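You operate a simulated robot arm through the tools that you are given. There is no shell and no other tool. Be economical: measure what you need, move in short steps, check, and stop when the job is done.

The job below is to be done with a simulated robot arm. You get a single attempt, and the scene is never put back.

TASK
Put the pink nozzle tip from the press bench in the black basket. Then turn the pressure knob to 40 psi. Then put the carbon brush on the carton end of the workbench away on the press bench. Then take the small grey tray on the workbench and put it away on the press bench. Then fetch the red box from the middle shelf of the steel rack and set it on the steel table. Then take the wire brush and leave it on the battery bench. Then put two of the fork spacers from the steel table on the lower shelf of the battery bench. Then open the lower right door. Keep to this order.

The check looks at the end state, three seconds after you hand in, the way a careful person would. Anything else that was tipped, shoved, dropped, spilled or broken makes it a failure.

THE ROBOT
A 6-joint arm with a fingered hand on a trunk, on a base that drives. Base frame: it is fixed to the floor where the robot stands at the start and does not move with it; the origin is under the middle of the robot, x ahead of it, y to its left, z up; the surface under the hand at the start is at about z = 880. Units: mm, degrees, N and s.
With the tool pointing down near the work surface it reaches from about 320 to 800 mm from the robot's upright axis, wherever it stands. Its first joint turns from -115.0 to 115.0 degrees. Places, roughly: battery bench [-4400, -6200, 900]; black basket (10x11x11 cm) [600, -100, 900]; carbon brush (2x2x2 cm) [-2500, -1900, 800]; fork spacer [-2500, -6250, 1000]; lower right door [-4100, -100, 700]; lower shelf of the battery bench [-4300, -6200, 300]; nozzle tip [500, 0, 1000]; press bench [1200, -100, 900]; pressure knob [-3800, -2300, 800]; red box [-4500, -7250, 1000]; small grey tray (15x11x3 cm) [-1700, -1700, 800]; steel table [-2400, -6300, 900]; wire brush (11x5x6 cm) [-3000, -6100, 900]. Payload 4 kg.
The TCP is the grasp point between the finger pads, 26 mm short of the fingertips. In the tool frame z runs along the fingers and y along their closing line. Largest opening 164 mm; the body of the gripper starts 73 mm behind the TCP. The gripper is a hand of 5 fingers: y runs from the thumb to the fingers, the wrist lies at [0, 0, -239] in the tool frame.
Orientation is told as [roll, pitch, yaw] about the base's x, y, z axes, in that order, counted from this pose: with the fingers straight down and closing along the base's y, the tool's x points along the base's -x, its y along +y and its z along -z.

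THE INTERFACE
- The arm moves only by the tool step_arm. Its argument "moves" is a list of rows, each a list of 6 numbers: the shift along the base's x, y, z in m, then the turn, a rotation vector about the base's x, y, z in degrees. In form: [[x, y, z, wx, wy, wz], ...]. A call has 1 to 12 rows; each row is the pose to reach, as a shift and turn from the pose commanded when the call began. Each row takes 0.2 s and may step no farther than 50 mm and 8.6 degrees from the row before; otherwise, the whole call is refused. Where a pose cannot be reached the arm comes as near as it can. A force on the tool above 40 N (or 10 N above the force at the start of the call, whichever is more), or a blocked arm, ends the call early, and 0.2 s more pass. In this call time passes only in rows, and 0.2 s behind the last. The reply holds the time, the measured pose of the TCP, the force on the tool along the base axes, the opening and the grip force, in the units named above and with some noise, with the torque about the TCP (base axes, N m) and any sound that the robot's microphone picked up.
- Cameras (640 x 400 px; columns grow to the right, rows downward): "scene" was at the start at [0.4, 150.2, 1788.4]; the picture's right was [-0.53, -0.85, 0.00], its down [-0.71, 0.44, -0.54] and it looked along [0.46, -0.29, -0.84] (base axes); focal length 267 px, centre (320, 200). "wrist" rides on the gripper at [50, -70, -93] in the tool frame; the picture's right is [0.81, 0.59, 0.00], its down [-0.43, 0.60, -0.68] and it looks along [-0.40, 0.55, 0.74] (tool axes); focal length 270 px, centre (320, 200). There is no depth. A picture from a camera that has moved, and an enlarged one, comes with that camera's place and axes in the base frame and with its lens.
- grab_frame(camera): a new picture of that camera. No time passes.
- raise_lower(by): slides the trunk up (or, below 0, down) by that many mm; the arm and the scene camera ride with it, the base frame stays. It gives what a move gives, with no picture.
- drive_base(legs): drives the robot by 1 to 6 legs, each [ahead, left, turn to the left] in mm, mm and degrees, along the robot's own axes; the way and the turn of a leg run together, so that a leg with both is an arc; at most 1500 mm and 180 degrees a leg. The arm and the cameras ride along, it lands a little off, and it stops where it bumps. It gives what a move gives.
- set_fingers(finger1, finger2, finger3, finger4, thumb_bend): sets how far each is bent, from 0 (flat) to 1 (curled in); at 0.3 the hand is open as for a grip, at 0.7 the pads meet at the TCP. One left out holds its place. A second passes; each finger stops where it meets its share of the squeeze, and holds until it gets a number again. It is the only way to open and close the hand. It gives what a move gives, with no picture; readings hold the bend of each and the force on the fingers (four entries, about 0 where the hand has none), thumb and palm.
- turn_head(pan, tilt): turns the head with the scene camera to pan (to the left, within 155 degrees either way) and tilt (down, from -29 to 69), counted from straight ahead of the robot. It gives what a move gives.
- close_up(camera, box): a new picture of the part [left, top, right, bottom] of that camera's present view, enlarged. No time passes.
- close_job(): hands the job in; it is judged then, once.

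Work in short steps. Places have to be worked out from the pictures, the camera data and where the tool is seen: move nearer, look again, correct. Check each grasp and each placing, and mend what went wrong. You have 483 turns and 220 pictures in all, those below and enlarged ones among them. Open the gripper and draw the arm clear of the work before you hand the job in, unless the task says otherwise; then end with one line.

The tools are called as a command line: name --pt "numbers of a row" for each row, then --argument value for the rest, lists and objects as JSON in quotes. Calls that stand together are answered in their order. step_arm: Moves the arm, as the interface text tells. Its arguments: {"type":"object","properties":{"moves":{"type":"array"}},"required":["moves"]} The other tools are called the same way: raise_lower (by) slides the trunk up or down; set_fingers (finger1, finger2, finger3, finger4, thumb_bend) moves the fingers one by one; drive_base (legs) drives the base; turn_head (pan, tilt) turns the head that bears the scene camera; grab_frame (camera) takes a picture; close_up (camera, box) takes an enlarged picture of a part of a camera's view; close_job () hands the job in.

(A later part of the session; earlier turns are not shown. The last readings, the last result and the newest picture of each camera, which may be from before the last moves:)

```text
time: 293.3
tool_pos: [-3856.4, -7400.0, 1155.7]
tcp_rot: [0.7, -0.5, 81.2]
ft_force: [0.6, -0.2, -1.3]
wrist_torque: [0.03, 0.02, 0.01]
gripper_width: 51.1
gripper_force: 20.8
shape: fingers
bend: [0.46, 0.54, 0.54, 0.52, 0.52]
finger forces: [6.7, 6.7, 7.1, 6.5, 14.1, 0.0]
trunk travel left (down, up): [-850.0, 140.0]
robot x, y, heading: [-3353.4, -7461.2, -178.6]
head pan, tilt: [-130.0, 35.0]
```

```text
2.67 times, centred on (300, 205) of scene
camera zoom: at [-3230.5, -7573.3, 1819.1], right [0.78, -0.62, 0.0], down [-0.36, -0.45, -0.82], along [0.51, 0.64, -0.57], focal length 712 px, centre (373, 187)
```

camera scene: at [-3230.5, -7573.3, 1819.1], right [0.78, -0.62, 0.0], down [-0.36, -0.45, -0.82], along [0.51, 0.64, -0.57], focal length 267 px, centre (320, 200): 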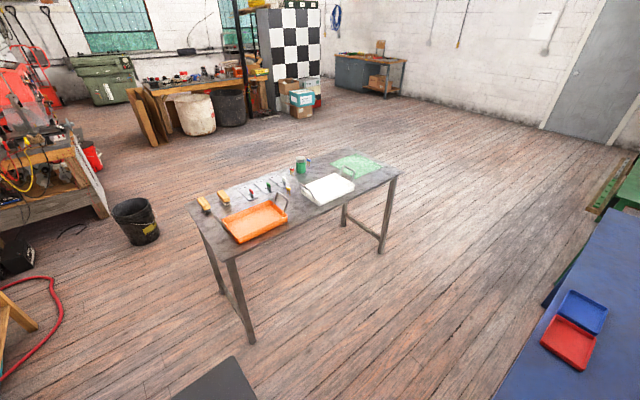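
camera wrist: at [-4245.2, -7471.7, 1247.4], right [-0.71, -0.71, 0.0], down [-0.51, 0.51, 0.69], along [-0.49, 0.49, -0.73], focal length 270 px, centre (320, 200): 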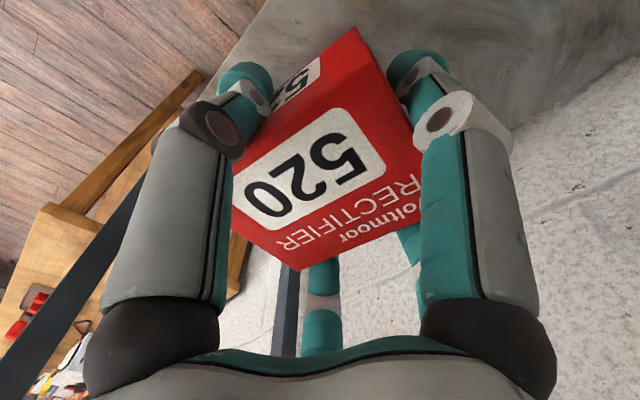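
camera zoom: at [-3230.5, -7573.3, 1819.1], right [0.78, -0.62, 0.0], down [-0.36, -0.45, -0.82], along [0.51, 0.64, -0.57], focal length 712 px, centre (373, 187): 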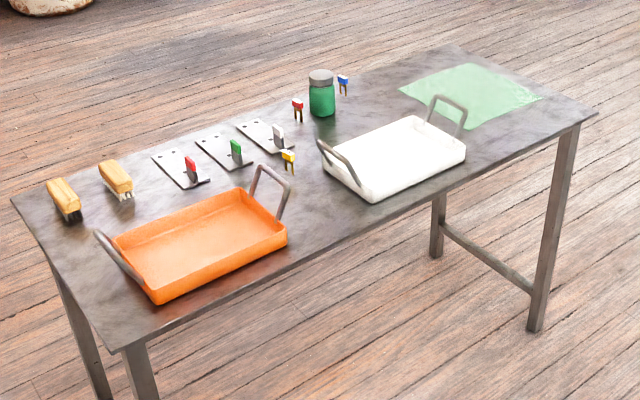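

The table top is at z≈850, x -3045..-1640, y -6607..-6010. The free spot for the box is around (-2100,-6190), between jar, white tray and cloth, best reached from the north side. I turn to -90° and back up along the lane.

drive_base --legs '[[0, 0, 88.7], [-700, -130, 0]]'

```text
time: 301.0
tool_pos: [-3542.6, -7262.1, 1156.1]
tcp_rot: [0.7, -0.6, 169.5]
ft_force: [-0.5, -0.5, -1.3]
wrist_torque: [-0.01, 0.02, 0.0]
gripper_width: 50.9
gripper_force: 20.4
shape: fingers
bend: [0.46, 0.54, 0.54, 0.52, 0.52]
finger forces: [6.6, 6.6, 6.8, 6.5, 13.7, 0.0]
trunk travel left (down, up): [-850.0, 140.0]
robot x, y, heading: [-3465.3, -6758.6, -90.8]
head pan, tilt: [-130.0, 35.0]
```

On track. I continue backwards to y≈-5530, then strafe left (+x) along the table's north side.

drive_base --legs '[[-1220, -20, 0.8]]'

drive_base --legs '[[0, 1300, 0]]'

turn_head --pan 0 --tilt 45

grab_frame --camera "scene"

```text
time: 307.2
tool_pos: [-3557.0, -6028.4, 1155.1]
tcp_rot: [0.6, -0.5, 171.0]
ft_force: [0.5, -0.1, -1.0]
wrist_torque: [-0.02, -0.02, 0.03]
gripper_width: 50.9
gripper_force: 19.8
shape: fingers
bend: [0.46, 0.54, 0.54, 0.52, 0.52]
finger forces: [6.6, 6.6, 6.9, 6.6, 13.7, 0.1]
trunk travel left (down, up): [-850.0, 140.0]
robot x, y, heading: [-3495.2, -5523.8, -89.1]
head pan, tilt: [-130.0, 35.0]
```

```text
time: 313.9
tool_pos: [-2233.1, -6016.7, 1155.1]
tcp_rot: [0.6, -0.5, 170.0]
ft_force: [0.4, -0.6, -1.2]
wrist_torque: [-0.04, 0.0, -0.01]
gripper_width: 50.9
gripper_force: 20.1
shape: fingers
bend: [0.46, 0.54, 0.54, 0.52, 0.52]
finger forces: [6.6, 6.6, 6.9, 6.5, 13.6, 0.1]
trunk travel left (down, up): [-850.0, 140.0]
robot x, y, heading: [-2163.4, -5511.5, -89.9]
head pan, tilt: [-130.0, 35.0]
```

```text
time: 316.0
tool_pos: [-2233.9, -6016.1, 1155.2]
tcp_rot: [0.8, -0.5, 170.0]
ft_force: [0.9, 0.9, -0.7]
wrist_torque: [-0.02, 0.02, 0.0]
gripper_width: 50.6
gripper_force: 20.0
shape: fingers
bend: [0.46, 0.54, 0.54, 0.52, 0.52]
finger forces: [6.5, 6.6, 6.8, 6.5, 13.5, 0.0]
trunk travel left (down, up): [-850.0, 140.0]
robot x, y, heading: [-2162.6, -5509.7, -89.7]
head pan, tilt: [0.0, 45.0]
```

```text
99 pictures are left
camera scene: at [-1977.3, -5531.8, 1804.3], right [-1.0, 0.0, 0.0], down [0.0, 0.71, -0.71], along [0.0, -0.71, -0.71], focal length 267 px, centre (320, 200)
```

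scene: 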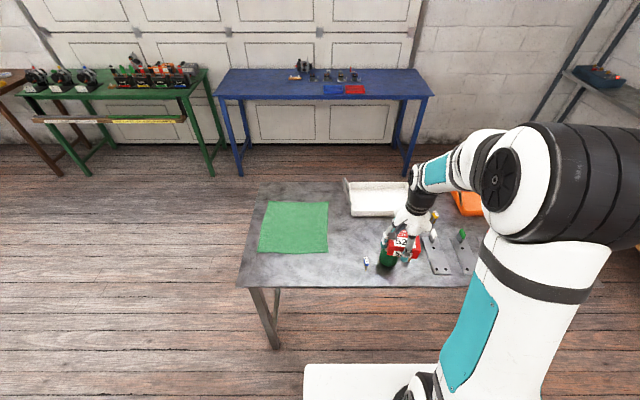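

Cloth edge x≈-2010, blue fork (-2164,-6113), white tray near edge y≈-6370. The spot (-2110,-6240) is free all around. I drive ahead 120 mm and move the hand over it.

drive_base --legs '[[120, 0, 0]]'

step_arm --pt "0.03 -0.02 0 0 0 0" --pt "0.06 -0.04 0 0 0 0" --pt "0.09 -0.065 0 0 0 0" --pt "0.115 -0.095 -0.02 0 0 0" --pt "0.12 -0.1 -0.06 0 0 0" --pt "0.12 -0.1 -0.1 0 0 0" --pt "0.12 -0.1 -0.14 0 0 0"

grab_frame --camera "wrist"

grab_frame --camera "scene"

```text
time: 317.2
tool_pos: [-2233.8, -6136.8, 1153.7]
tcp_rot: [0.5, -0.5, 169.9]
ft_force: [-0.4, -0.2, -1.7]
wrist_torque: [0.05, 0.02, -0.01]
gripper_width: 50.7
gripper_force: 20.0
shape: fingers
bend: [0.46, 0.54, 0.54, 0.52, 0.52]
finger forces: [6.5, 6.6, 6.9, 6.5, 13.6, 0.0]
trunk travel left (down, up): [-850.0, 140.0]
robot x, y, heading: [-2164.4, -5629.9, -90.0]
head pan, tilt: [0.0, 45.0]
```

```text
time: 318.8
tool_pos: [-2113.2, -6234.0, 1012.9]
tcp_rot: [0.5, -0.5, 169.9]
ft_force: [-0.1, 0.5, -0.6]
wrist_torque: [-0.01, 0.02, -0.02]
gripper_width: 50.4
gripper_force: 19.7
shape: fingers
bend: [0.46, 0.54, 0.54, 0.52, 0.52]
finger forces: [6.5, 6.5, 6.8, 6.6, 13.5, 0.0]
trunk travel left (down, up): [-850.0, 140.0]
robot x, y, heading: [-2166.3, -5632.0, -89.9]
head pan, tilt: [0.0, 45.0]
```

```text
98 pictures are left
camera wrist: at [-2049.8, -6173.8, 1105.3], right [0.69, -0.72, 0.0], down [-0.52, -0.5, 0.69], along [-0.5, -0.48, -0.73], focal length 270 px, centre (320, 200)
```

wrist: 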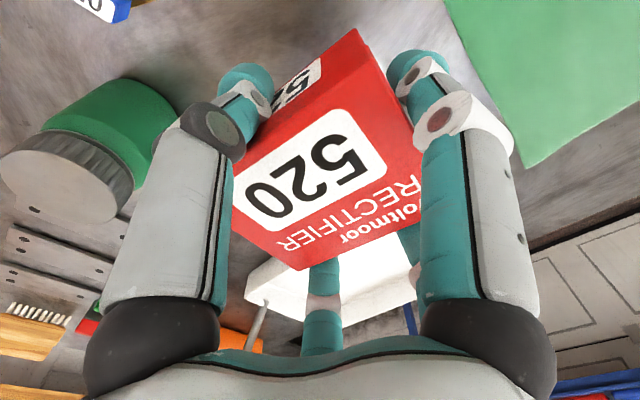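

```text
97 pictures are left
camera scene: at [-1977.0, -5651.7, 1804.3], right [-1.0, 0.0, 0.0], down [0.0, 0.71, -0.71], along [0.0, -0.71, -0.71], focal length 267 px, centre (320, 200)
```

scene: 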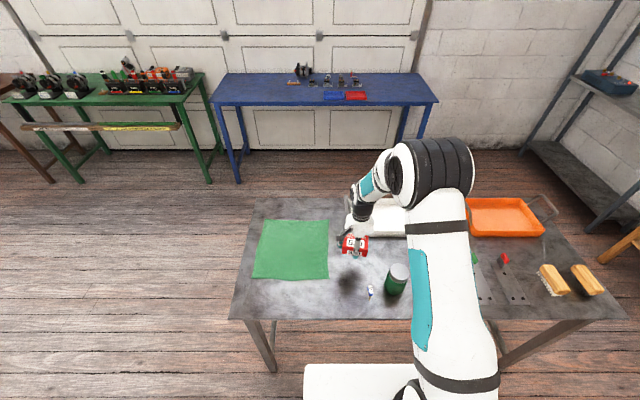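

The spot below is clear. I lower to z≈915, then in small rows until contact.

step_arm --pt "0.0 0.0 -0.04 0 0 0" --pt "0.0 0.0 -0.075 0 0 0" --pt "0.0 0.0 -0.095 0 0 0" --pt "0 0 -0.1 0 0 0" --pt "0 0 -0.104 0 0 0" --pt "0 0 -0.107 0 0 0" --pt "0 0 -0.11 0 0 0" --pt "0 0 -0.113 0 0 0"

close_up --camera "scene" --box '[300, 190, 440, 310]'

```text
time: 320.6
tool_pos: [-2113.1, -6235.6, 902.1]
tcp_rot: [0.6, -0.4, 170.0]
ft_force: [-0.2, -0.9, -1.6]
wrist_torque: [-0.02, 0.01, 0.01]
gripper_width: 50.7
gripper_force: 19.9
shape: fingers
bend: [0.46, 0.54, 0.54, 0.52, 0.52]
finger forces: [6.6, 6.4, 6.8, 6.5, 13.3, 0.0]
trunk travel left (down, up): [-850.0, 140.0]
robot x, y, heading: [-2165.7, -5628.4, -89.9]
head pan, tilt: [0.0, 45.0]
```

```text
3.33 times, centred on (370, 250) of scene
camera zoom: at [-1977.2, -5650.8, 1804.3], right [-1.0, 0.0, 0.0], down [0.0, 0.71, -0.71], along [0.0, -0.71, -0.71], focal length 890 px, centre (153, 33)
```

zoom: 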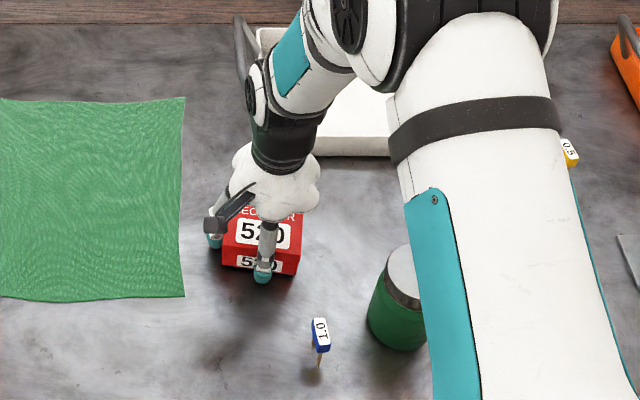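

Still clear of the table. I lower further in 3 mm rows.

step_arm --pt "0 0 -0.003 0 0 0" --pt "0 0 -0.006 0 0 0" --pt "0 0 -0.009 0 0 0" --pt "0 0 -0.012 0 0 0" --pt "0 0 -0.015 0 0 0"

```text
time: 321.7
tool_pos: [-2115.1, -6237.0, 896.4]
tcp_rot: [1.0, -0.4, 169.9]
ft_force: [-1.2, 6.1, 24.4]
wrist_torque: [1.6, -0.21, 0.15]
gripper_width: 51.1
gripper_force: 29.8
shape: fingers
bend: [0.46, 0.55, 0.55, 0.52, 0.52]
finger forces: [6.9, 5.4, 5.6, 7.3, 34.9, 0.0]
trunk travel left (down, up): [-850.0, 140.0]
robot x, y, heading: [-2164.1, -5630.5, -89.9]
head pan, tilt: [0.0, 45.0]
stopped in row 5: the force on the tool passed its limit at 46 N (the readings are from after the stop); the commanded pose is now the measured one
```

Contact at z≈896. I raise 3 mm, then open outward.

step_arm --pt "0 0 0.003 0 0 0"

set_fingers --finger1 0.36 --finger2 0.42 --finger3 0.42 --finger4 0.4 --thumb_bend 0.4

step_arm --pt "0 0 0.03 0 0 0" --pt "0 0 0.07 0 0 0" --pt "0 0 0.11 0 0 0" --pt "0 0 0.15 0 0 0" --pt "0 0 0.19 0 0 0" --pt "0 0 0.23 0 0 0" --pt "0 0 0.26 0 0 0"

close_up --camera "scene" --box '[300, 190, 440, 310]'

```text
time: 322.1
tool_pos: [-2112.4, -6236.7, 896.9]
tcp_rot: [0.9, -0.4, 169.9]
ft_force: [-2.2, 2.3, 5.5]
wrist_torque: [0.44, -0.02, 0.11]
gripper_width: 50.9
gripper_force: 22.9
shape: fingers
bend: [0.46, 0.55, 0.55, 0.52, 0.52]
finger forces: [7.0, 6.3, 6.6, 6.8, 19.0, 0.1]
trunk travel left (down, up): [-850.0, 140.0]
robot x, y, heading: [-2164.6, -5629.1, -90.1]
head pan, tilt: [0.0, 45.0]
```

```text
time: 323.1
tool_pos: [-2113.7, -6238.4, 897.0]
tcp_rot: [0.9, -0.4, 169.9]
ft_force: [-0.2, 0.3, -1.4]
wrist_torque: [-0.02, 0.04, 0.0]
gripper_width: 71.8
gripper_force: 0.0
shape: fingers
bend: [0.36, 0.42, 0.42, 0.4, 0.4]
finger forces: [0.0, 0.0, 0.1, 0.1, 0.0, 0.0]
trunk travel left (down, up): [-850.0, 140.0]
robot x, y, heading: [-2160.6, -5632.2, -90.0]
head pan, tilt: [0.0, 45.0]
```

```text
time: 324.7
tool_pos: [-2113.5, -6234.0, 1156.6]
tcp_rot: [0.9, -0.4, 170.0]
ft_force: [0.9, -0.8, -0.1]
wrist_torque: [-0.04, 0.0, 0.0]
gripper_width: 71.8
gripper_force: 0.1
shape: fingers
bend: [0.36, 0.42, 0.42, 0.4, 0.4]
finger forces: [0.0, 0.1, 0.0, 0.1, 0.0, 0.0]
trunk travel left (down, up): [-850.0, 140.0]
robot x, y, heading: [-2158.8, -5629.0, -90.0]
head pan, tilt: [0.0, 45.0]
```

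```text
3.33 times, centred on (370, 250) of scene
camera zoom: at [-1977.2, -5649.7, 1804.3], right [-1.0, 0.0, 0.0], down [0.0, 0.71, -0.71], along [0.0, -0.71, -0.71], focal length 890 px, centre (153, 33)
```

zoom: 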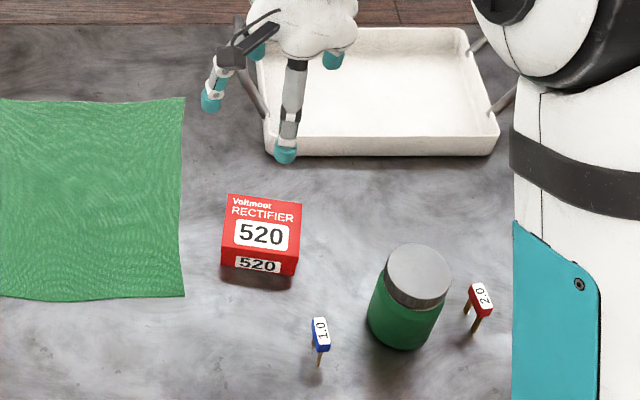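

The red box stands on the table. Next the wire brush: I strafe right to the table's west end and zoom on the two brushes.

drive_base --legs '[[0, -650, 0]]'

turn_head --pan -10 --tilt 50

grab_frame --camera "scene"

```text
time: 328.3
tool_pos: [-2756.4, -6239.7, 1155.9]
tcp_rot: [0.9, -0.4, 170.8]
ft_force: [-0.6, 0.0, 0.0]
wrist_torque: [-0.01, 0.01, 0.02]
gripper_width: 72.0
gripper_force: 0.1
shape: fingers
bend: [0.36, 0.42, 0.42, 0.4, 0.4]
finger forces: [0.1, 0.0, 0.0, 0.0, 0.0, 0.1]
trunk travel left (down, up): [-850.0, 140.0]
robot x, y, heading: [-2814.4, -5635.3, -89.2]
head pan, tilt: [0.0, 45.0]
```

```text
time: 329.0
tool_pos: [-2755.8, -6238.7, 1156.1]
tcp_rot: [0.9, -0.4, 170.8]
ft_force: [0.2, -0.3, 0.7]
wrist_torque: [-0.04, -0.01, 0.02]
gripper_width: 71.7
gripper_force: 0.0
shape: fingers
bend: [0.36, 0.42, 0.42, 0.4, 0.4]
finger forces: [0.0, 0.0, 0.0, 0.0, 0.0, 0.0]
trunk travel left (down, up): [-850.0, 140.0]
robot x, y, heading: [-2814.6, -5631.6, -89.0]
head pan, tilt: [-10.0, 50.0]
```

```text
94 pictures are left
camera scene: at [-2640.5, -5647.1, 1797.4], right [-0.99, 0.16, 0.0], down [0.12, 0.76, -0.64], along [-0.1, -0.63, -0.77], focal length 267 px, centre (320, 200)
```

scene: 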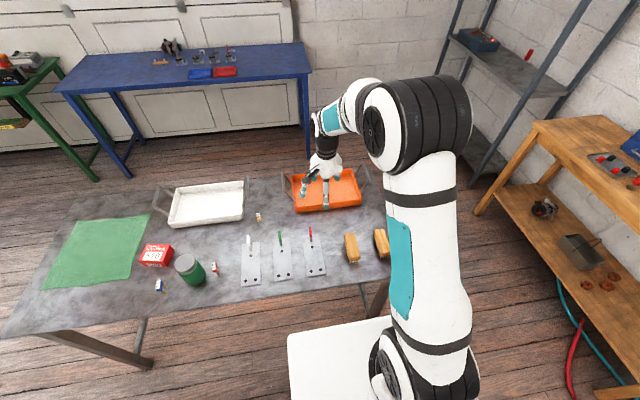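

close_up --camera "scene" --box '[290, 200, 410, 290]'

```text
4.44 times, centred on (350, 245) of scene
camera zoom: at [-2640.5, -5647.1, 1797.4], right [-0.99, 0.16, 0.0], down [0.12, 0.76, -0.64], along [-0.1, -0.63, -0.77], focal length 1186 px, centre (187, 0)
```

zoom: 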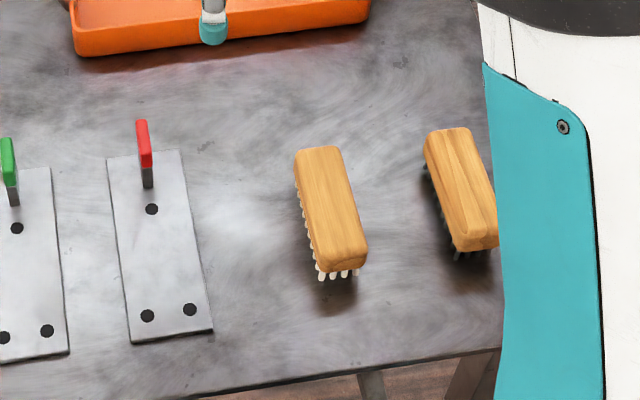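

Two brushes: the left has white nylon-like bristles, the right has dark ones. I zoom in on the right one to confirm it is wire.

close_up --camera "scene" --box '[340, 225, 390, 265]'

grab_frame --camera "wrist"

```text
10.00 times, centred on (365, 245) of scene
camera zoom: at [-2640.5, -5647.1, 1797.4], right [-0.99, 0.16, 0.0], down [0.12, 0.76, -0.64], along [-0.1, -0.63, -0.77], focal length 2669 px, centre (-130, -250)
```

zoom: 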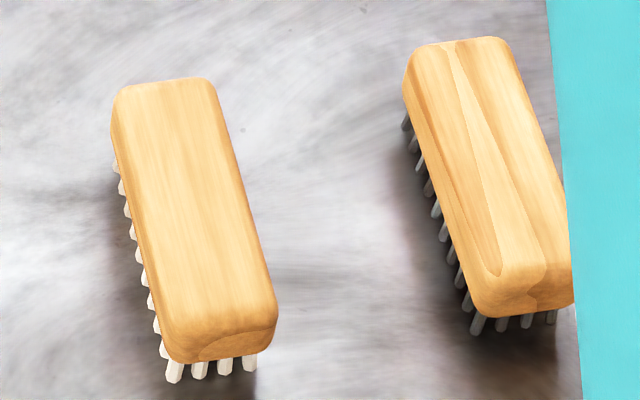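

```text
91 pictures are left
camera wrist: at [-2693.0, -6176.9, 1248.0], right [0.7, -0.71, 0.0], down [-0.52, -0.51, 0.69], along [-0.49, -0.49, -0.72], focal length 270 px, centre (320, 200)
```

wrist: 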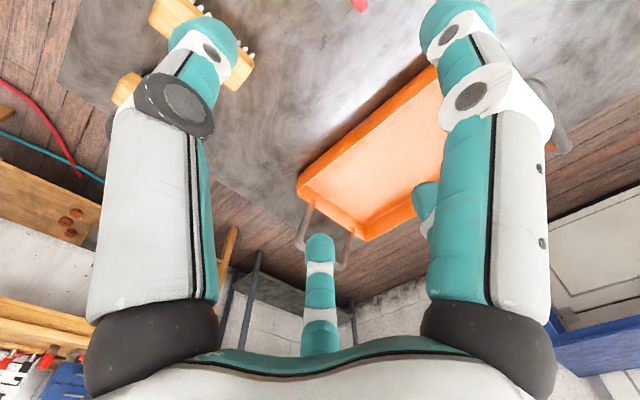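

The right brush has grey metal bristles, so it is the wire brush: centre about (-2957,-6134), long axis along y. I turn the hand to yaw -93° above it, so the thumb and far fingers take its sides.

step_arm --pt "-0.017 0.009 0 0 0 8" --pt "-0.034 0.018 0 0 0 16" --pt "-0.05 0.026 0 0 0 24" --pt "-0.067 0.035 0 0 0 32" --pt "-0.084 0.044 0 0 0 40" --pt "-0.1 0.053 0 0 0 48" --pt "-0.117 0.061 0 0 0 56" --pt "-0.134 0.07 0 0 0 64" --pt "-0.151 0.079 -0.02 0 0 72" --pt "-0.168 0.088 -0.05 0 0 80" --pt "-0.184 0.097 -0.08 0 0 88" --pt "-0.201 0.105 -0.11 0 0 96"

set_fingers --finger1 0.32 --finger2 0.48 --finger3 0.48 --finger4 0.32 --thumb_bend 0.48

grab_frame --camera "wrist"

close_up --camera "scene" --box '[300, 180, 440, 300]'

```text
time: 331.6
tool_pos: [-2957.6, -6131.0, 1045.8]
tcp_rot: [0.9, -0.3, -93.1]
ft_force: [0.1, -0.4, -0.8]
wrist_torque: [-0.01, -0.01, 0.0]
gripper_width: 72.0
gripper_force: 0.1
shape: fingers
bend: [0.36, 0.42, 0.42, 0.4, 0.4]
finger forces: [0.1, 0.1, 0.0, 0.1, 0.0, 0.0]
trunk travel left (down, up): [-850.0, 140.0]
robot x, y, heading: [-2814.7, -5636.2, -89.2]
head pan, tilt: [-10.0, 50.0]
```

```text
time: 332.6
tool_pos: [-2957.2, -6131.5, 1045.8]
tcp_rot: [0.9, -0.5, -93.1]
ft_force: [0.2, 0.5, 0.0]
wrist_torque: [0.0, -0.02, -0.01]
gripper_width: 71.3
gripper_force: 0.1
shape: fingers
bend: [0.32, 0.48, 0.48, 0.32, 0.48]
finger forces: [0.1, 0.0, 0.0, 0.1, 0.1, 0.0]
trunk travel left (down, up): [-850.0, 140.0]
robot x, y, heading: [-2811.2, -5637.5, -89.1]
head pan, tilt: [-10.0, 50.0]
```

```text
90 pictures are left
camera wrist: at [-3024.0, -6075.4, 1138.4], right [0.63, 0.78, 0.0], down [0.56, -0.46, 0.69], along [0.54, -0.43, -0.72], focal length 270 px, centre (320, 200)
```

wrist: 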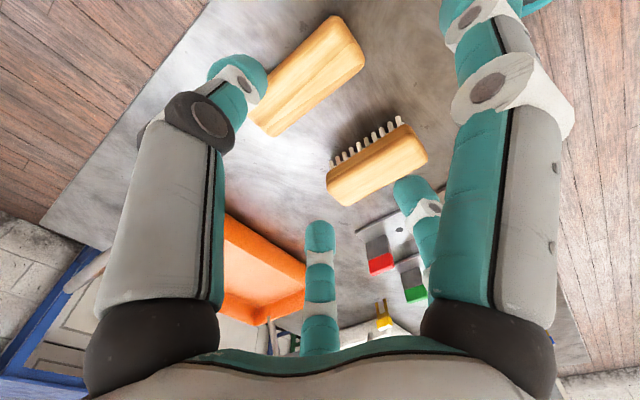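

```text
3.33 times, centred on (370, 240) of scene
camera zoom: at [-2640.7, -5647.0, 1797.4], right [-0.99, 0.16, 0.0], down [0.12, 0.76, -0.64], along [-0.1, -0.63, -0.77], focal length 890 px, centre (153, 67)
```

zoom: 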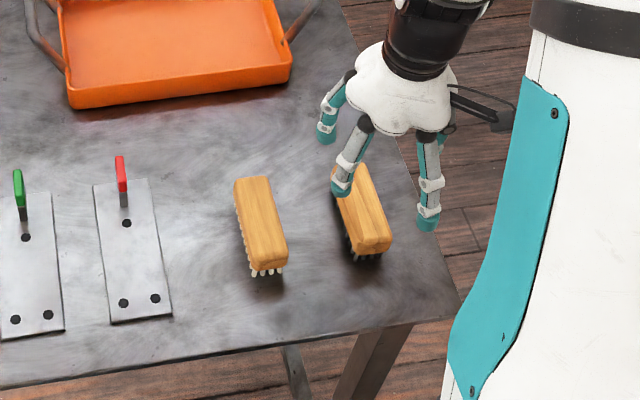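

The wrist view puts the brush at about (-2966,-6133). I correct 8 mm and descend to z≈965.

step_arm --pt "-0.008 -0.002 -0.03 0 0 0" --pt "-0.008 -0.002 -0.06 0 0 0" --pt "-0.008 -0.002 -0.08 0 0 0"

grab_frame --camera "wrist"

close_up --camera "scene" --box '[340, 200, 430, 280]'

```text
time: 333.4
tool_pos: [-2966.6, -6134.9, 964.4]
tcp_rot: [1.0, -0.4, -93.1]
ft_force: [0.4, 0.3, 0.2]
wrist_torque: [-0.04, -0.02, -0.02]
gripper_width: 71.3
gripper_force: 0.1
shape: fingers
bend: [0.32, 0.48, 0.48, 0.32, 0.48]
finger forces: [0.0, 0.0, 0.0, 0.0, 0.0, 0.0]
trunk travel left (down, up): [-850.0, 140.0]
robot x, y, heading: [-2812.7, -5638.2, -89.3]
head pan, tilt: [-10.0, 50.0]
```

```text
88 pictures are left
camera wrist: at [-3032.9, -6079.9, 1056.7], right [0.63, 0.77, 0.0], down [0.56, -0.46, 0.69], along [0.54, -0.43, -0.72], focal length 270 px, centre (320, 200)
```

wrist: 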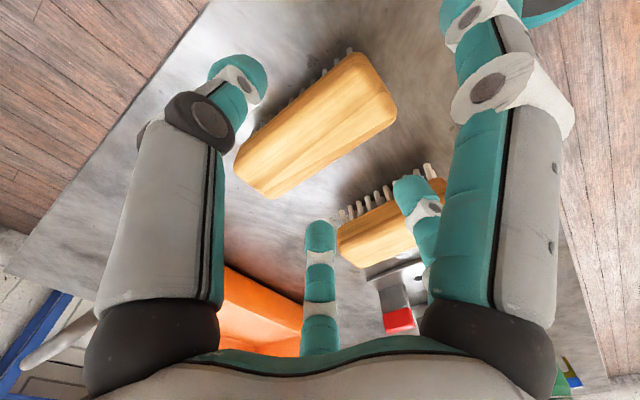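

```text
5.00 times, centred on (385, 240) of scene
camera zoom: at [-2641.1, -5647.9, 1797.5], right [-0.99, 0.16, 0.0], down [0.12, 0.76, -0.64], along [-0.1, -0.63, -0.77], focal length 1334 px, centre (-5, 0)
```

zoom: 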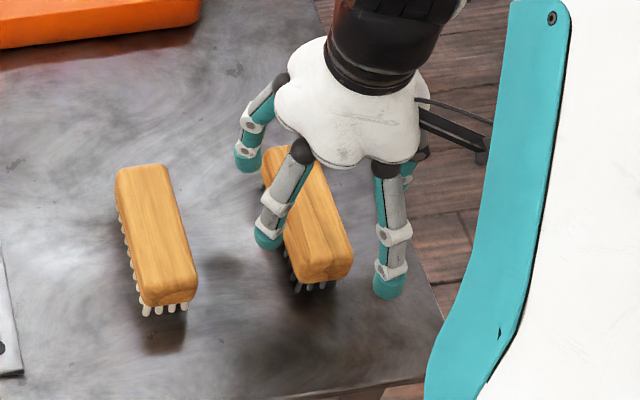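

Another 6 mm toward -x is needed. I correct and descend to z≈916, then close.

step_arm --pt "-0.006 0.003 -0.01 0 0 0" --pt "-0.006 0.003 -0.025 0 0 0" --pt "-0.006 0.003 -0.037 0 0 0" --pt "-0.006 0.003 -0.047 0 0 0"

close_up --camera "scene" --box '[340, 200, 430, 280]'

grab_frame --camera "wrist"

```text
time: 334.4
tool_pos: [-2968.1, -6133.4, 918.7]
tcp_rot: [1.0, -0.4, -93.2]
ft_force: [0.4, 0.1, 0.9]
wrist_torque: [0.02, -0.03, 0.01]
gripper_width: 70.8
gripper_force: 0.1
shape: fingers
bend: [0.32, 0.48, 0.48, 0.32, 0.48]
finger forces: [0.0, 0.0, 0.0, 0.0, 0.0, 0.0]
trunk travel left (down, up): [-850.0, 140.0]
robot x, y, heading: [-2816.5, -5635.9, -89.4]
head pan, tilt: [-10.0, 50.0]
```

```text
5.00 times, centred on (385, 240) of scene
camera zoom: at [-2640.9, -5647.3, 1797.4], right [-0.99, 0.16, 0.0], down [0.12, 0.76, -0.64], along [-0.1, -0.63, -0.77], focal length 1334 px, centre (-5, 0)
```

zoom: 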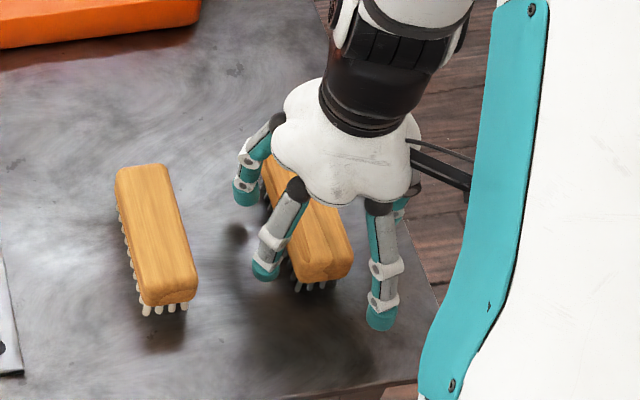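

```text
85 pictures are left
camera wrist: at [-3037.7, -6078.0, 1010.0], right [0.63, 0.78, 0.0], down [0.56, -0.46, 0.69], along [0.54, -0.43, -0.72], focal length 270 px, centre (320, 200)
```

wrist: 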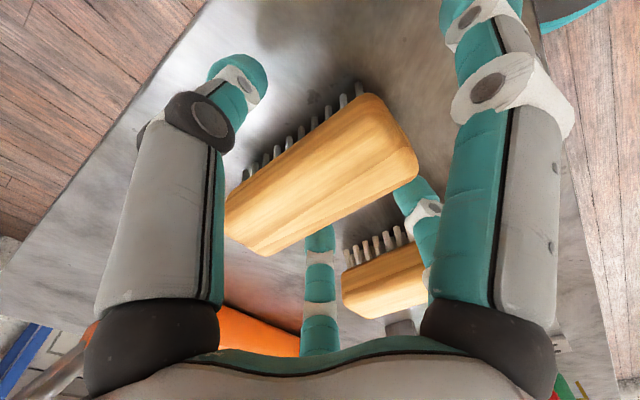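

The brush sits centrally between the fingers. I close.

set_fingers --finger1 0.55 --finger2 0.72 --finger3 0.72 --finger4 0.55 --thumb_bend 0.72

step_arm --pt "0 0 0.015 0 0 0" --pt "0 0 0.04 0 0 0" --pt "0 0 0.08 0 0 0"

grab_frame --camera "wrist"

close_up --camera "scene" --box '[320, 190, 430, 280]'

```text
time: 335.4
tool_pos: [-2968.7, -6132.8, 919.7]
tcp_rot: [0.9, -0.4, -93.1]
ft_force: [-0.5, 0.6, 0.7]
wrist_torque: [0.03, 0.01, 0.03]
gripper_width: 38.9
gripper_force: 21.3
shape: fingers
bend: [0.48, 0.6, 0.58, 0.51, 0.63]
finger forces: [6.5, 8.4, 8.6, 3.8, 15.0, 0.1]
trunk travel left (down, up): [-850.0, 140.0]
robot x, y, heading: [-2813.1, -5634.6, -89.1]
head pan, tilt: [-10.0, 50.0]
```

```text
time: 336.2
tool_pos: [-2967.9, -6129.7, 996.5]
tcp_rot: [1.0, -0.5, -93.2]
ft_force: [0.6, 0.6, -2.0]
wrist_torque: [-0.02, 0.03, 0.02]
gripper_width: 38.7
gripper_force: 21.1
shape: fingers
bend: [0.48, 0.6, 0.58, 0.51, 0.63]
finger forces: [6.4, 8.4, 8.8, 3.7, 14.9, 0.0]
trunk travel left (down, up): [-850.0, 140.0]
robot x, y, heading: [-2814.7, -5638.4, -89.0]
head pan, tilt: [-10.0, 50.0]
```

```text
84 pictures are left
camera wrist: at [-3034.4, -6074.5, 1089.7], right [0.63, 0.78, 0.0], down [0.56, -0.46, 0.69], along [0.54, -0.43, -0.72], focal length 270 px, centre (320, 200)
```

wrist: 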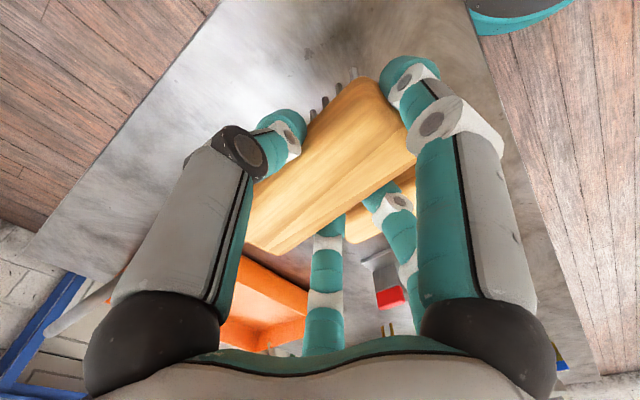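

```text
4.44 times, centred on (375, 235) of scene
camera zoom: at [-2640.2, -5645.6, 1797.3], right [-0.99, 0.16, 0.0], down [0.12, 0.76, -0.64], along [-0.1, -0.64, -0.77], focal length 1186 px, centre (76, 44)
```

zoom: 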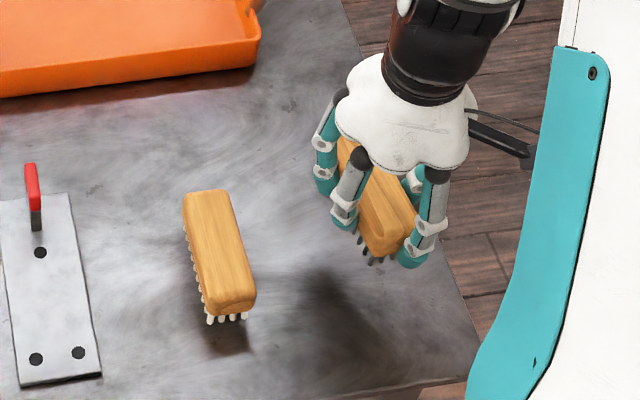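

The wire brush is held. I raise it, back off the table, strafe to the lane and turn to face the battery bench.

step_arm --pt "0 0.01 0.045 0 0 0" --pt "0 0.02 0.09 0 0 0" --pt "0 0.03 0.135 0 0 0" --pt "0.02 0.04 0.16 0 0 0"

drive_base --legs '[[-110, 0, 0], [0, -740, -1], [250, 0, 0], [0, 0, -89]]'

turn_head --pan 10 --tilt 40

grab_frame --camera "scene"

```text
time: 337.2
tool_pos: [-2944.6, -6092.7, 1155.9]
tcp_rot: [0.9, -0.4, -93.2]
ft_force: [-0.5, 0.5, -0.1]
wrist_torque: [-0.05, -0.01, 0.0]
gripper_width: 39.0
gripper_force: 20.8
shape: fingers
bend: [0.48, 0.6, 0.58, 0.51, 0.63]
finger forces: [6.4, 8.5, 8.8, 3.6, 14.7, 0.1]
trunk travel left (down, up): [-850.0, 140.0]
robot x, y, heading: [-2813.3, -5636.9, -89.1]
head pan, tilt: [-10.0, 50.0]
```

```text
time: 347.1
tool_pos: [-4009.2, -5665.3, 1155.3]
tcp_rot: [0.9, -0.4, 178.4]
ft_force: [-0.7, -0.3, -1.3]
wrist_torque: [-0.02, -0.06, -0.03]
gripper_width: 38.0
gripper_force: 20.5
shape: fingers
bend: [0.49, 0.6, 0.58, 0.51, 0.63]
finger forces: [6.2, 8.2, 8.6, 3.4, 14.7, 0.0]
trunk travel left (down, up): [-850.0, 140.0]
robot x, y, heading: [-3548.0, -5785.5, -177.8]
head pan, tilt: [-10.0, 50.0]
```

```text
time: 348.0
tool_pos: [-4008.9, -5665.0, 1155.1]
tcp_rot: [1.0, -0.4, 178.4]
ft_force: [-0.7, 0.4, -1.7]
wrist_torque: [0.03, 0.02, -0.02]
gripper_width: 38.4
gripper_force: 21.1
shape: fingers
bend: [0.49, 0.6, 0.58, 0.51, 0.63]
finger forces: [6.2, 8.2, 8.8, 3.5, 14.6, 0.0]
trunk travel left (down, up): [-850.0, 140.0]
robot x, y, heading: [-3544.9, -5786.1, -177.9]
head pan, tilt: [10.0, 40.0]
```

```text
82 pictures are left
camera scene: at [-3562.5, -5983.7, 1811.5], right [-0.21, 0.98, 0.0], down [0.63, 0.14, -0.77], along [-0.75, -0.16, -0.64], focal length 267 px, centre (320, 200)
```

scene: 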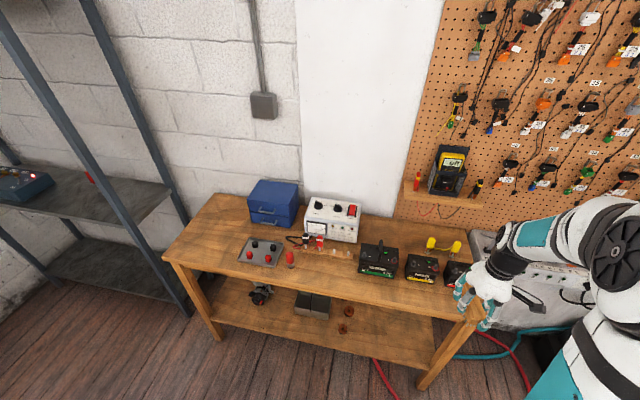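

The battery bench has a free area at its left front, around (-4245,-6640), between the left edge, the plate and the blue toolbox. I drive along the bench to it.

drive_base --legs '[[130, 800, -2]]'

grab_frame --camera "scene"

```text
time: 352.2
tool_pos: [-4109.4, -6453.7, 1156.1]
tcp_rot: [0.9, -0.4, 178.0]
ft_force: [-1.1, 0.5, -1.9]
wrist_torque: [0.01, 0.02, 0.0]
gripper_width: 38.4
gripper_force: 20.8
shape: fingers
bend: [0.49, 0.6, 0.58, 0.51, 0.63]
finger forces: [6.2, 8.2, 8.7, 3.6, 14.7, 0.0]
trunk travel left (down, up): [-850.0, 140.0]
robot x, y, heading: [-3647.9, -6576.1, -178.1]
head pan, tilt: [10.0, 40.0]
```

```text
81 pictures are left
camera scene: at [-3664.6, -6775.6, 1811.5], right [-0.21, 0.98, 0.0], down [0.63, 0.13, -0.77], along [-0.75, -0.16, -0.64], focal length 267 px, centre (320, 200)
```

scene: 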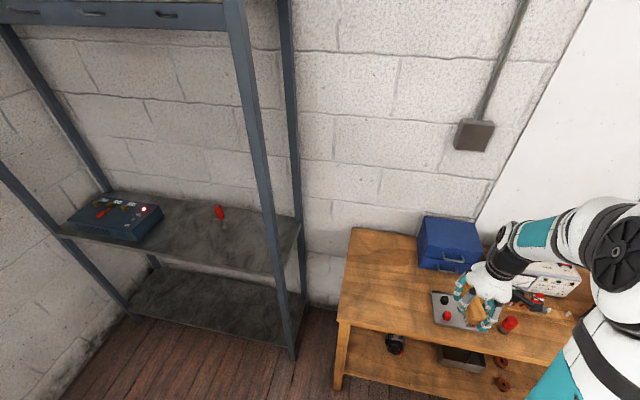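

The spot is clear. I move the brush over (-4250,-6650) and down to z≈1000.

step_arm --pt "-0.02 -0.034 0 0 0 0" --pt "-0.045 -0.068 0 0 0 0" --pt "-0.07 -0.1 0 0 0 0" --pt "-0.095 -0.133 -0.01 0 0 0" --pt "-0.118 -0.166 -0.02 0 0 0" --pt "-0.141 -0.198 -0.03 0 0 0" --pt "-0.141 -0.198 -0.075 0 0 0" --pt "-0.141 -0.198 -0.12 0 0 0" --pt "-0.141 -0.198 -0.16 0 0 0"

grab_frame --camera "wrist"

close_up --camera "scene" --box '[320, 200, 500, 340]'

```text
time: 354.2
tool_pos: [-4251.4, -6650.7, 995.5]
tcp_rot: [0.8, -0.3, 178.0]
ft_force: [0.3, 0.9, -2.7]
wrist_torque: [0.0, -0.01, 0.0]
gripper_width: 37.9
gripper_force: 20.1
shape: fingers
bend: [0.49, 0.6, 0.58, 0.51, 0.63]
finger forces: [6.1, 8.1, 8.7, 3.4, 14.5, 0.0]
trunk travel left (down, up): [-850.0, 140.0]
robot x, y, heading: [-3648.8, -6576.9, -178.0]
head pan, tilt: [10.0, 40.0]
```

```text
80 pictures are left
camera wrist: at [-4196.4, -6582.2, 1086.4], right [0.79, -0.62, 0.0], down [-0.45, -0.57, 0.69], along [-0.42, -0.55, -0.72], focal length 270 px, centre (320, 200)
```

wrist: 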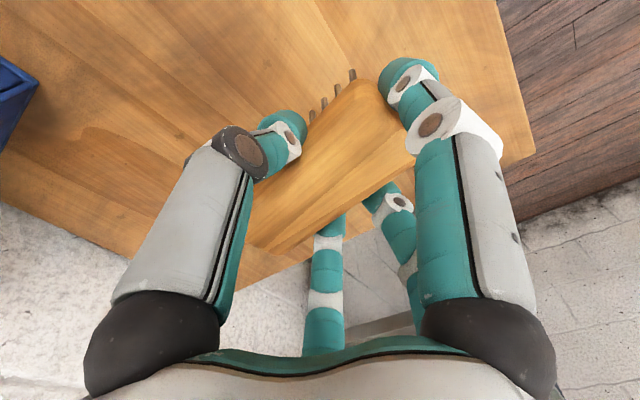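

```text
2.86 times, centred on (410, 270) of scene
camera zoom: at [-3665.7, -6774.9, 1811.6], right [-0.21, 0.98, 0.0], down [0.63, 0.13, -0.77], along [-0.75, -0.16, -0.64], focal length 762 px, centre (63, 0)
```

zoom: 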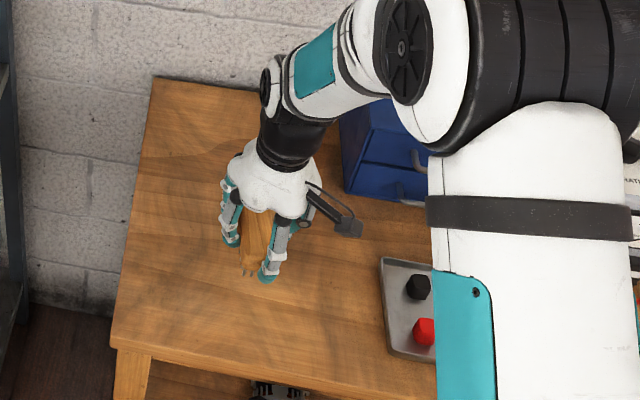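

Clear below. I lower in small rows until the bristles touch.

step_arm --pt "0 0 -0.015 0 0 0" --pt "0 0 -0.025 0 0 0" --pt "0 0 -0.032 0 0 0" --pt "0 0 -0.037 0 0 0" --pt "0 0 -0.041 0 0 0" --pt "0 0 -0.045 0 0 0" --pt "0 0 -0.049 0 0 0" --pt "0 0 -0.053 0 0 0" --pt "0 0 -0.057 0 0 0" --pt "0 0 -0.061 0 0 0"

```text
time: 356.4
tool_pos: [-4250.3, -6651.2, 937.5]
tcp_rot: [0.9, -0.6, 177.9]
ft_force: [3.6, 1.0, 16.8]
wrist_torque: [-0.07, -0.26, -0.01]
gripper_width: 38.2
gripper_force: 21.8
shape: fingers
bend: [0.49, 0.6, 0.58, 0.51, 0.63]
finger forces: [6.9, 9.1, 8.8, 3.3, 16.1, 0.0]
trunk travel left (down, up): [-850.0, 140.0]
robot x, y, heading: [-3649.2, -6575.1, -178.0]
head pan, tilt: [10.0, 40.0]
```

Contact. I open the fingers and lift away.

set_fingers --finger1 0.4 --finger2 0.45 --finger3 0.45 --finger4 0.4 --thumb_bend 0.45

step_arm --pt "0 0 0.03 0 0 0" --pt "0 0 0.07 0 0 0" --pt "0 0 0.11 0 0 0" --pt "0 0 0.15 0 0 0" --pt "0 0 0.19 0 0 0" --pt "0.02 0.01 0.22 0 0 0" --pt "0.06 0.02 0.22 0 0 0" --pt "0.1 0.04 0.22 0 0 0"

close_up --camera "scene" --box '[320, 200, 500, 340]'

```text
time: 357.4
tool_pos: [-4250.4, -6650.5, 935.3]
tcp_rot: [0.8, -0.4, 178.0]
ft_force: [-0.3, -0.1, -0.3]
wrist_torque: [0.02, -0.03, -0.01]
gripper_width: 61.1
gripper_force: 0.1
shape: fingers
bend: [0.4, 0.45, 0.45, 0.4, 0.45]
finger forces: [0.0, 0.0, 0.1, 0.0, 0.1, 0.0]
trunk travel left (down, up): [-850.0, 140.0]
robot x, y, heading: [-3644.4, -6576.8, -177.9]
head pan, tilt: [10.0, 40.0]
```

```text
time: 359.2
tool_pos: [-4147.2, -6608.0, 1155.2]
tcp_rot: [0.9, -0.5, 178.0]
ft_force: [0.6, 0.2, -0.2]
wrist_torque: [-0.03, 0.0, 0.01]
gripper_width: 61.2
gripper_force: 0.1
shape: fingers
bend: [0.4, 0.45, 0.45, 0.4, 0.45]
finger forces: [0.1, 0.0, 0.0, 0.0, 0.0, 0.0]
trunk travel left (down, up): [-850.0, 140.0]
robot x, y, heading: [-3649.5, -6579.0, -178.2]
head pan, tilt: [10.0, 40.0]
```

```text
2.86 times, centred on (410, 270) of scene
camera zoom: at [-3662.2, -6774.0, 1811.7], right [-0.21, 0.98, 0.0], down [0.63, 0.13, -0.77], along [-0.75, -0.16, -0.64], focal length 762 px, centre (63, 0)
```

zoom: 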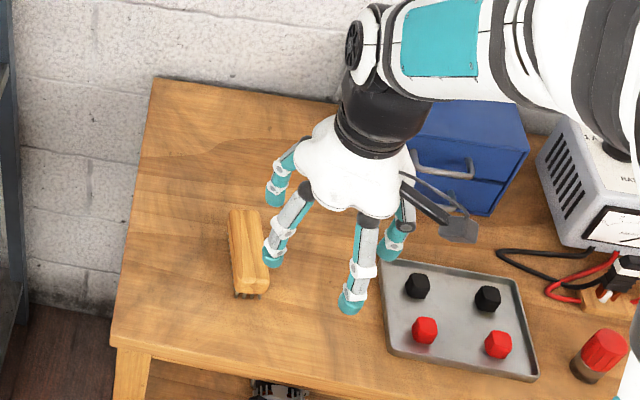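

The wire brush stands on the battery bench. Now the fork spacers: I drive back to the north side of the steel table.

drive_base --legs '[[-110, 0, 0], [0, 0, 88], [-1050, -10, 0]]'

```text
time: 369.0
tool_pos: [-3521.9, -6051.3, 1153.7]
tcp_rot: [1.0, -0.5, -96.3]
ft_force: [0.4, 0.5, -0.9]
wrist_torque: [-0.02, 0.02, -0.02]
gripper_width: 61.2
gripper_force: 0.0
shape: fingers
bend: [0.4, 0.45, 0.45, 0.4, 0.45]
finger forces: [0.0, 0.0, 0.0, 0.0, 0.0, 0.1]
trunk travel left (down, up): [-850.0, 140.0]
robot x, y, heading: [-3514.4, -5549.5, -92.3]
head pan, tilt: [10.0, 40.0]
```

I strafe left along the table to x≈-2230, straightening the heading.

drive_base --legs '[[-20, 1290, 2.3]]'

drive_base --legs '[[60, 0, 0]]'

turn_head --pan 0 --tilt 50

grab_frame --camera "scene"

```text
time: 375.6
tool_pos: [-2208.3, -6074.1, 1153.6]
tcp_rot: [0.9, -0.3, -95.3]
ft_force: [0.6, -0.1, -0.6]
wrist_torque: [-0.01, 0.03, 0.03]
gripper_width: 61.3
gripper_force: 0.0
shape: fingers
bend: [0.4, 0.45, 0.45, 0.4, 0.45]
finger forces: [0.0, 0.0, 0.0, 0.1, 0.0, 0.1]
trunk travel left (down, up): [-850.0, 140.0]
robot x, y, heading: [-2211.9, -5569.8, -91.1]
head pan, tilt: [10.0, 40.0]
```

```text
time: 376.6
tool_pos: [-2209.2, -6137.2, 1153.7]
tcp_rot: [0.9, -0.3, -95.4]
ft_force: [0.3, -0.8, -0.3]
wrist_torque: [0.02, 0.01, -0.03]
gripper_width: 61.2
gripper_force: 0.1
shape: fingers
bend: [0.4, 0.45, 0.45, 0.4, 0.45]
finger forces: [0.0, 0.1, 0.0, 0.1, 0.0, 0.0]
trunk travel left (down, up): [-850.0, 140.0]
robot x, y, heading: [-2216.0, -5632.3, -91.3]
head pan, tilt: [10.0, 40.0]
```

```text
time: 377.3
tool_pos: [-2209.3, -6136.4, 1154.3]
tcp_rot: [0.9, -0.5, -95.5]
ft_force: [-0.2, 0.3, 0.6]
wrist_torque: [0.02, -0.02, -0.04]
gripper_width: 61.4
gripper_force: 0.1
shape: fingers
bend: [0.4, 0.45, 0.45, 0.4, 0.45]
finger forces: [0.0, 0.0, 0.1, 0.1, 0.1, 0.0]
trunk travel left (down, up): [-850.0, 140.0]
robot x, y, heading: [-2213.6, -5632.8, -91.5]
head pan, tilt: [0.0, 50.0]
```

```text
77 pictures are left
camera scene: at [-2027.4, -5653.3, 1797.4], right [-1.0, 0.02, 0.0], down [0.02, 0.77, -0.64], along [-0.01, -0.64, -0.77], focal length 267 px, centre (320, 200)
```

scene: 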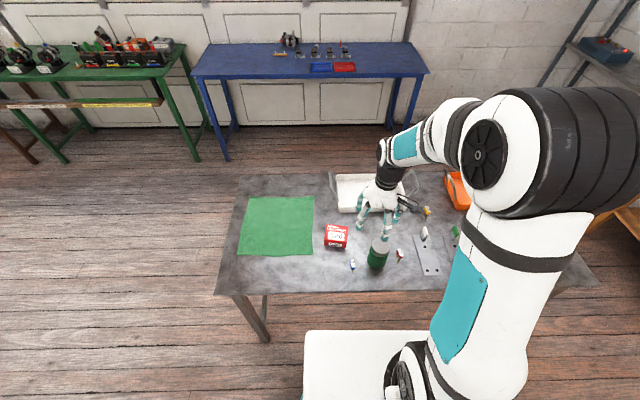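

close_up --camera "scene" --box '[335, 195, 455, 285]'

grab_frame --camera "wrist"

```text
4.44 times, centred on (395, 240) of scene
camera zoom: at [-2027.4, -5653.3, 1797.4], right [-1.0, 0.02, 0.0], down [0.02, 0.77, -0.64], along [-0.01, -0.64, -0.77], focal length 1186 px, centre (-13, 22)
```

zoom: 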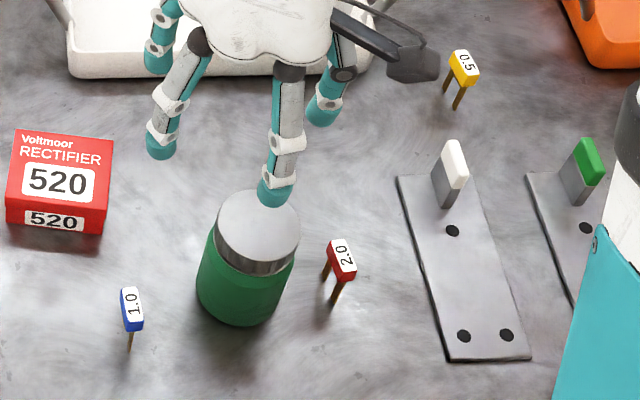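

```text
75 pictures are left
camera wrist: at [-2275.3, -6077.5, 1246.3], right [0.66, 0.75, 0.0], down [0.54, -0.48, 0.69], along [0.52, -0.45, -0.72], focal length 270 px, centre (320, 200)
```

wrist: 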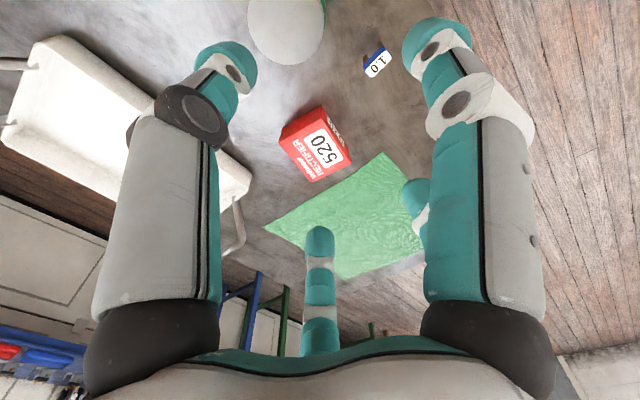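

Blue (1.0) and yellow (0.5) stand the freest; the red one is close to the jar. Blue is at about (-2155,-6095), head top z≈900. I pre-close the fingers to 0.56 and go above it to z≈975.

set_fingers --finger1 0.55 --finger2 0.55 --finger3 0.55 --finger4 0.55 --thumb_bend 0.55

step_arm --pt "0.02 0.015 0 0 0 0" --pt "0.04 0.03 -0.02 0 0 0" --pt "0.054 0.041 -0.055 0 0 0" --pt "0.054 0.041 -0.1 0 0 0" --pt "0.054 0.041 -0.14 0 0 0" --pt "0.054 0.041 -0.18 0 0 0"

grab_frame --camera "wrist"

close_up --camera "scene" --box '[325, 220, 425, 290]'

```text
time: 378.3
tool_pos: [-2210.4, -6135.3, 1154.2]
tcp_rot: [0.9, -0.3, -95.4]
ft_force: [-0.2, -0.2, 0.3]
wrist_torque: [-0.01, 0.0, -0.01]
gripper_width: 30.7
gripper_force: 0.0
shape: fingers
bend: [0.55, 0.55, 0.55, 0.55, 0.55]
finger forces: [0.1, 0.1, 0.0, 0.0, 0.0, 0.0]
trunk travel left (down, up): [-850.0, 140.0]
robot x, y, heading: [-2212.1, -5634.6, -91.2]
head pan, tilt: [0.0, 50.0]
```

```text
time: 379.7
tool_pos: [-2152.1, -6099.6, 974.2]
tcp_rot: [0.9, -0.4, -95.4]
ft_force: [0.4, 0.7, -0.6]
wrist_torque: [0.02, -0.02, 0.02]
gripper_width: 30.5
gripper_force: 0.0
shape: fingers
bend: [0.55, 0.55, 0.55, 0.55, 0.55]
finger forces: [0.0, 0.1, 0.1, 0.1, 0.1, 0.0]
trunk travel left (down, up): [-850.0, 140.0]
robot x, y, heading: [-2211.7, -5630.8, -91.4]
head pan, tilt: [0.0, 50.0]
```

```text
74 pictures are left
camera wrist: at [-2217.6, -6041.1, 1065.8], right [0.66, 0.75, 0.0], down [0.54, -0.48, 0.69], along [0.52, -0.45, -0.72], focal length 270 px, centre (320, 200)
```

wrist: 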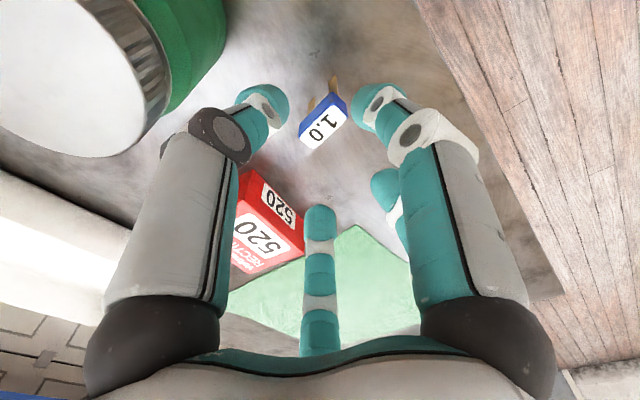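

```text
5.71 times, centred on (375, 255) of scene
camera zoom: at [-2027.4, -5655.5, 1797.4], right [-1.0, 0.02, 0.0], down [0.02, 0.77, -0.64], along [-0.02, -0.64, -0.77], focal length 1525 px, centre (6, -114)
```

zoom: 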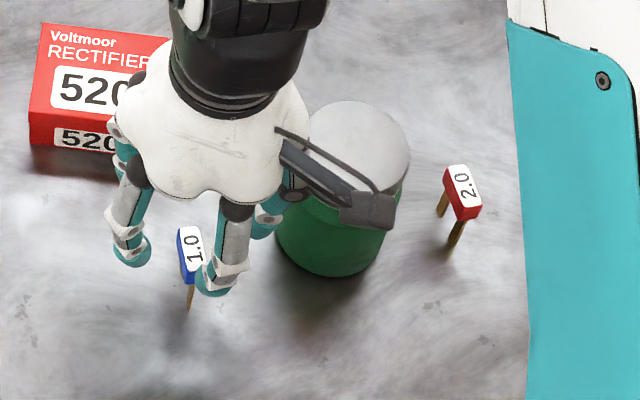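

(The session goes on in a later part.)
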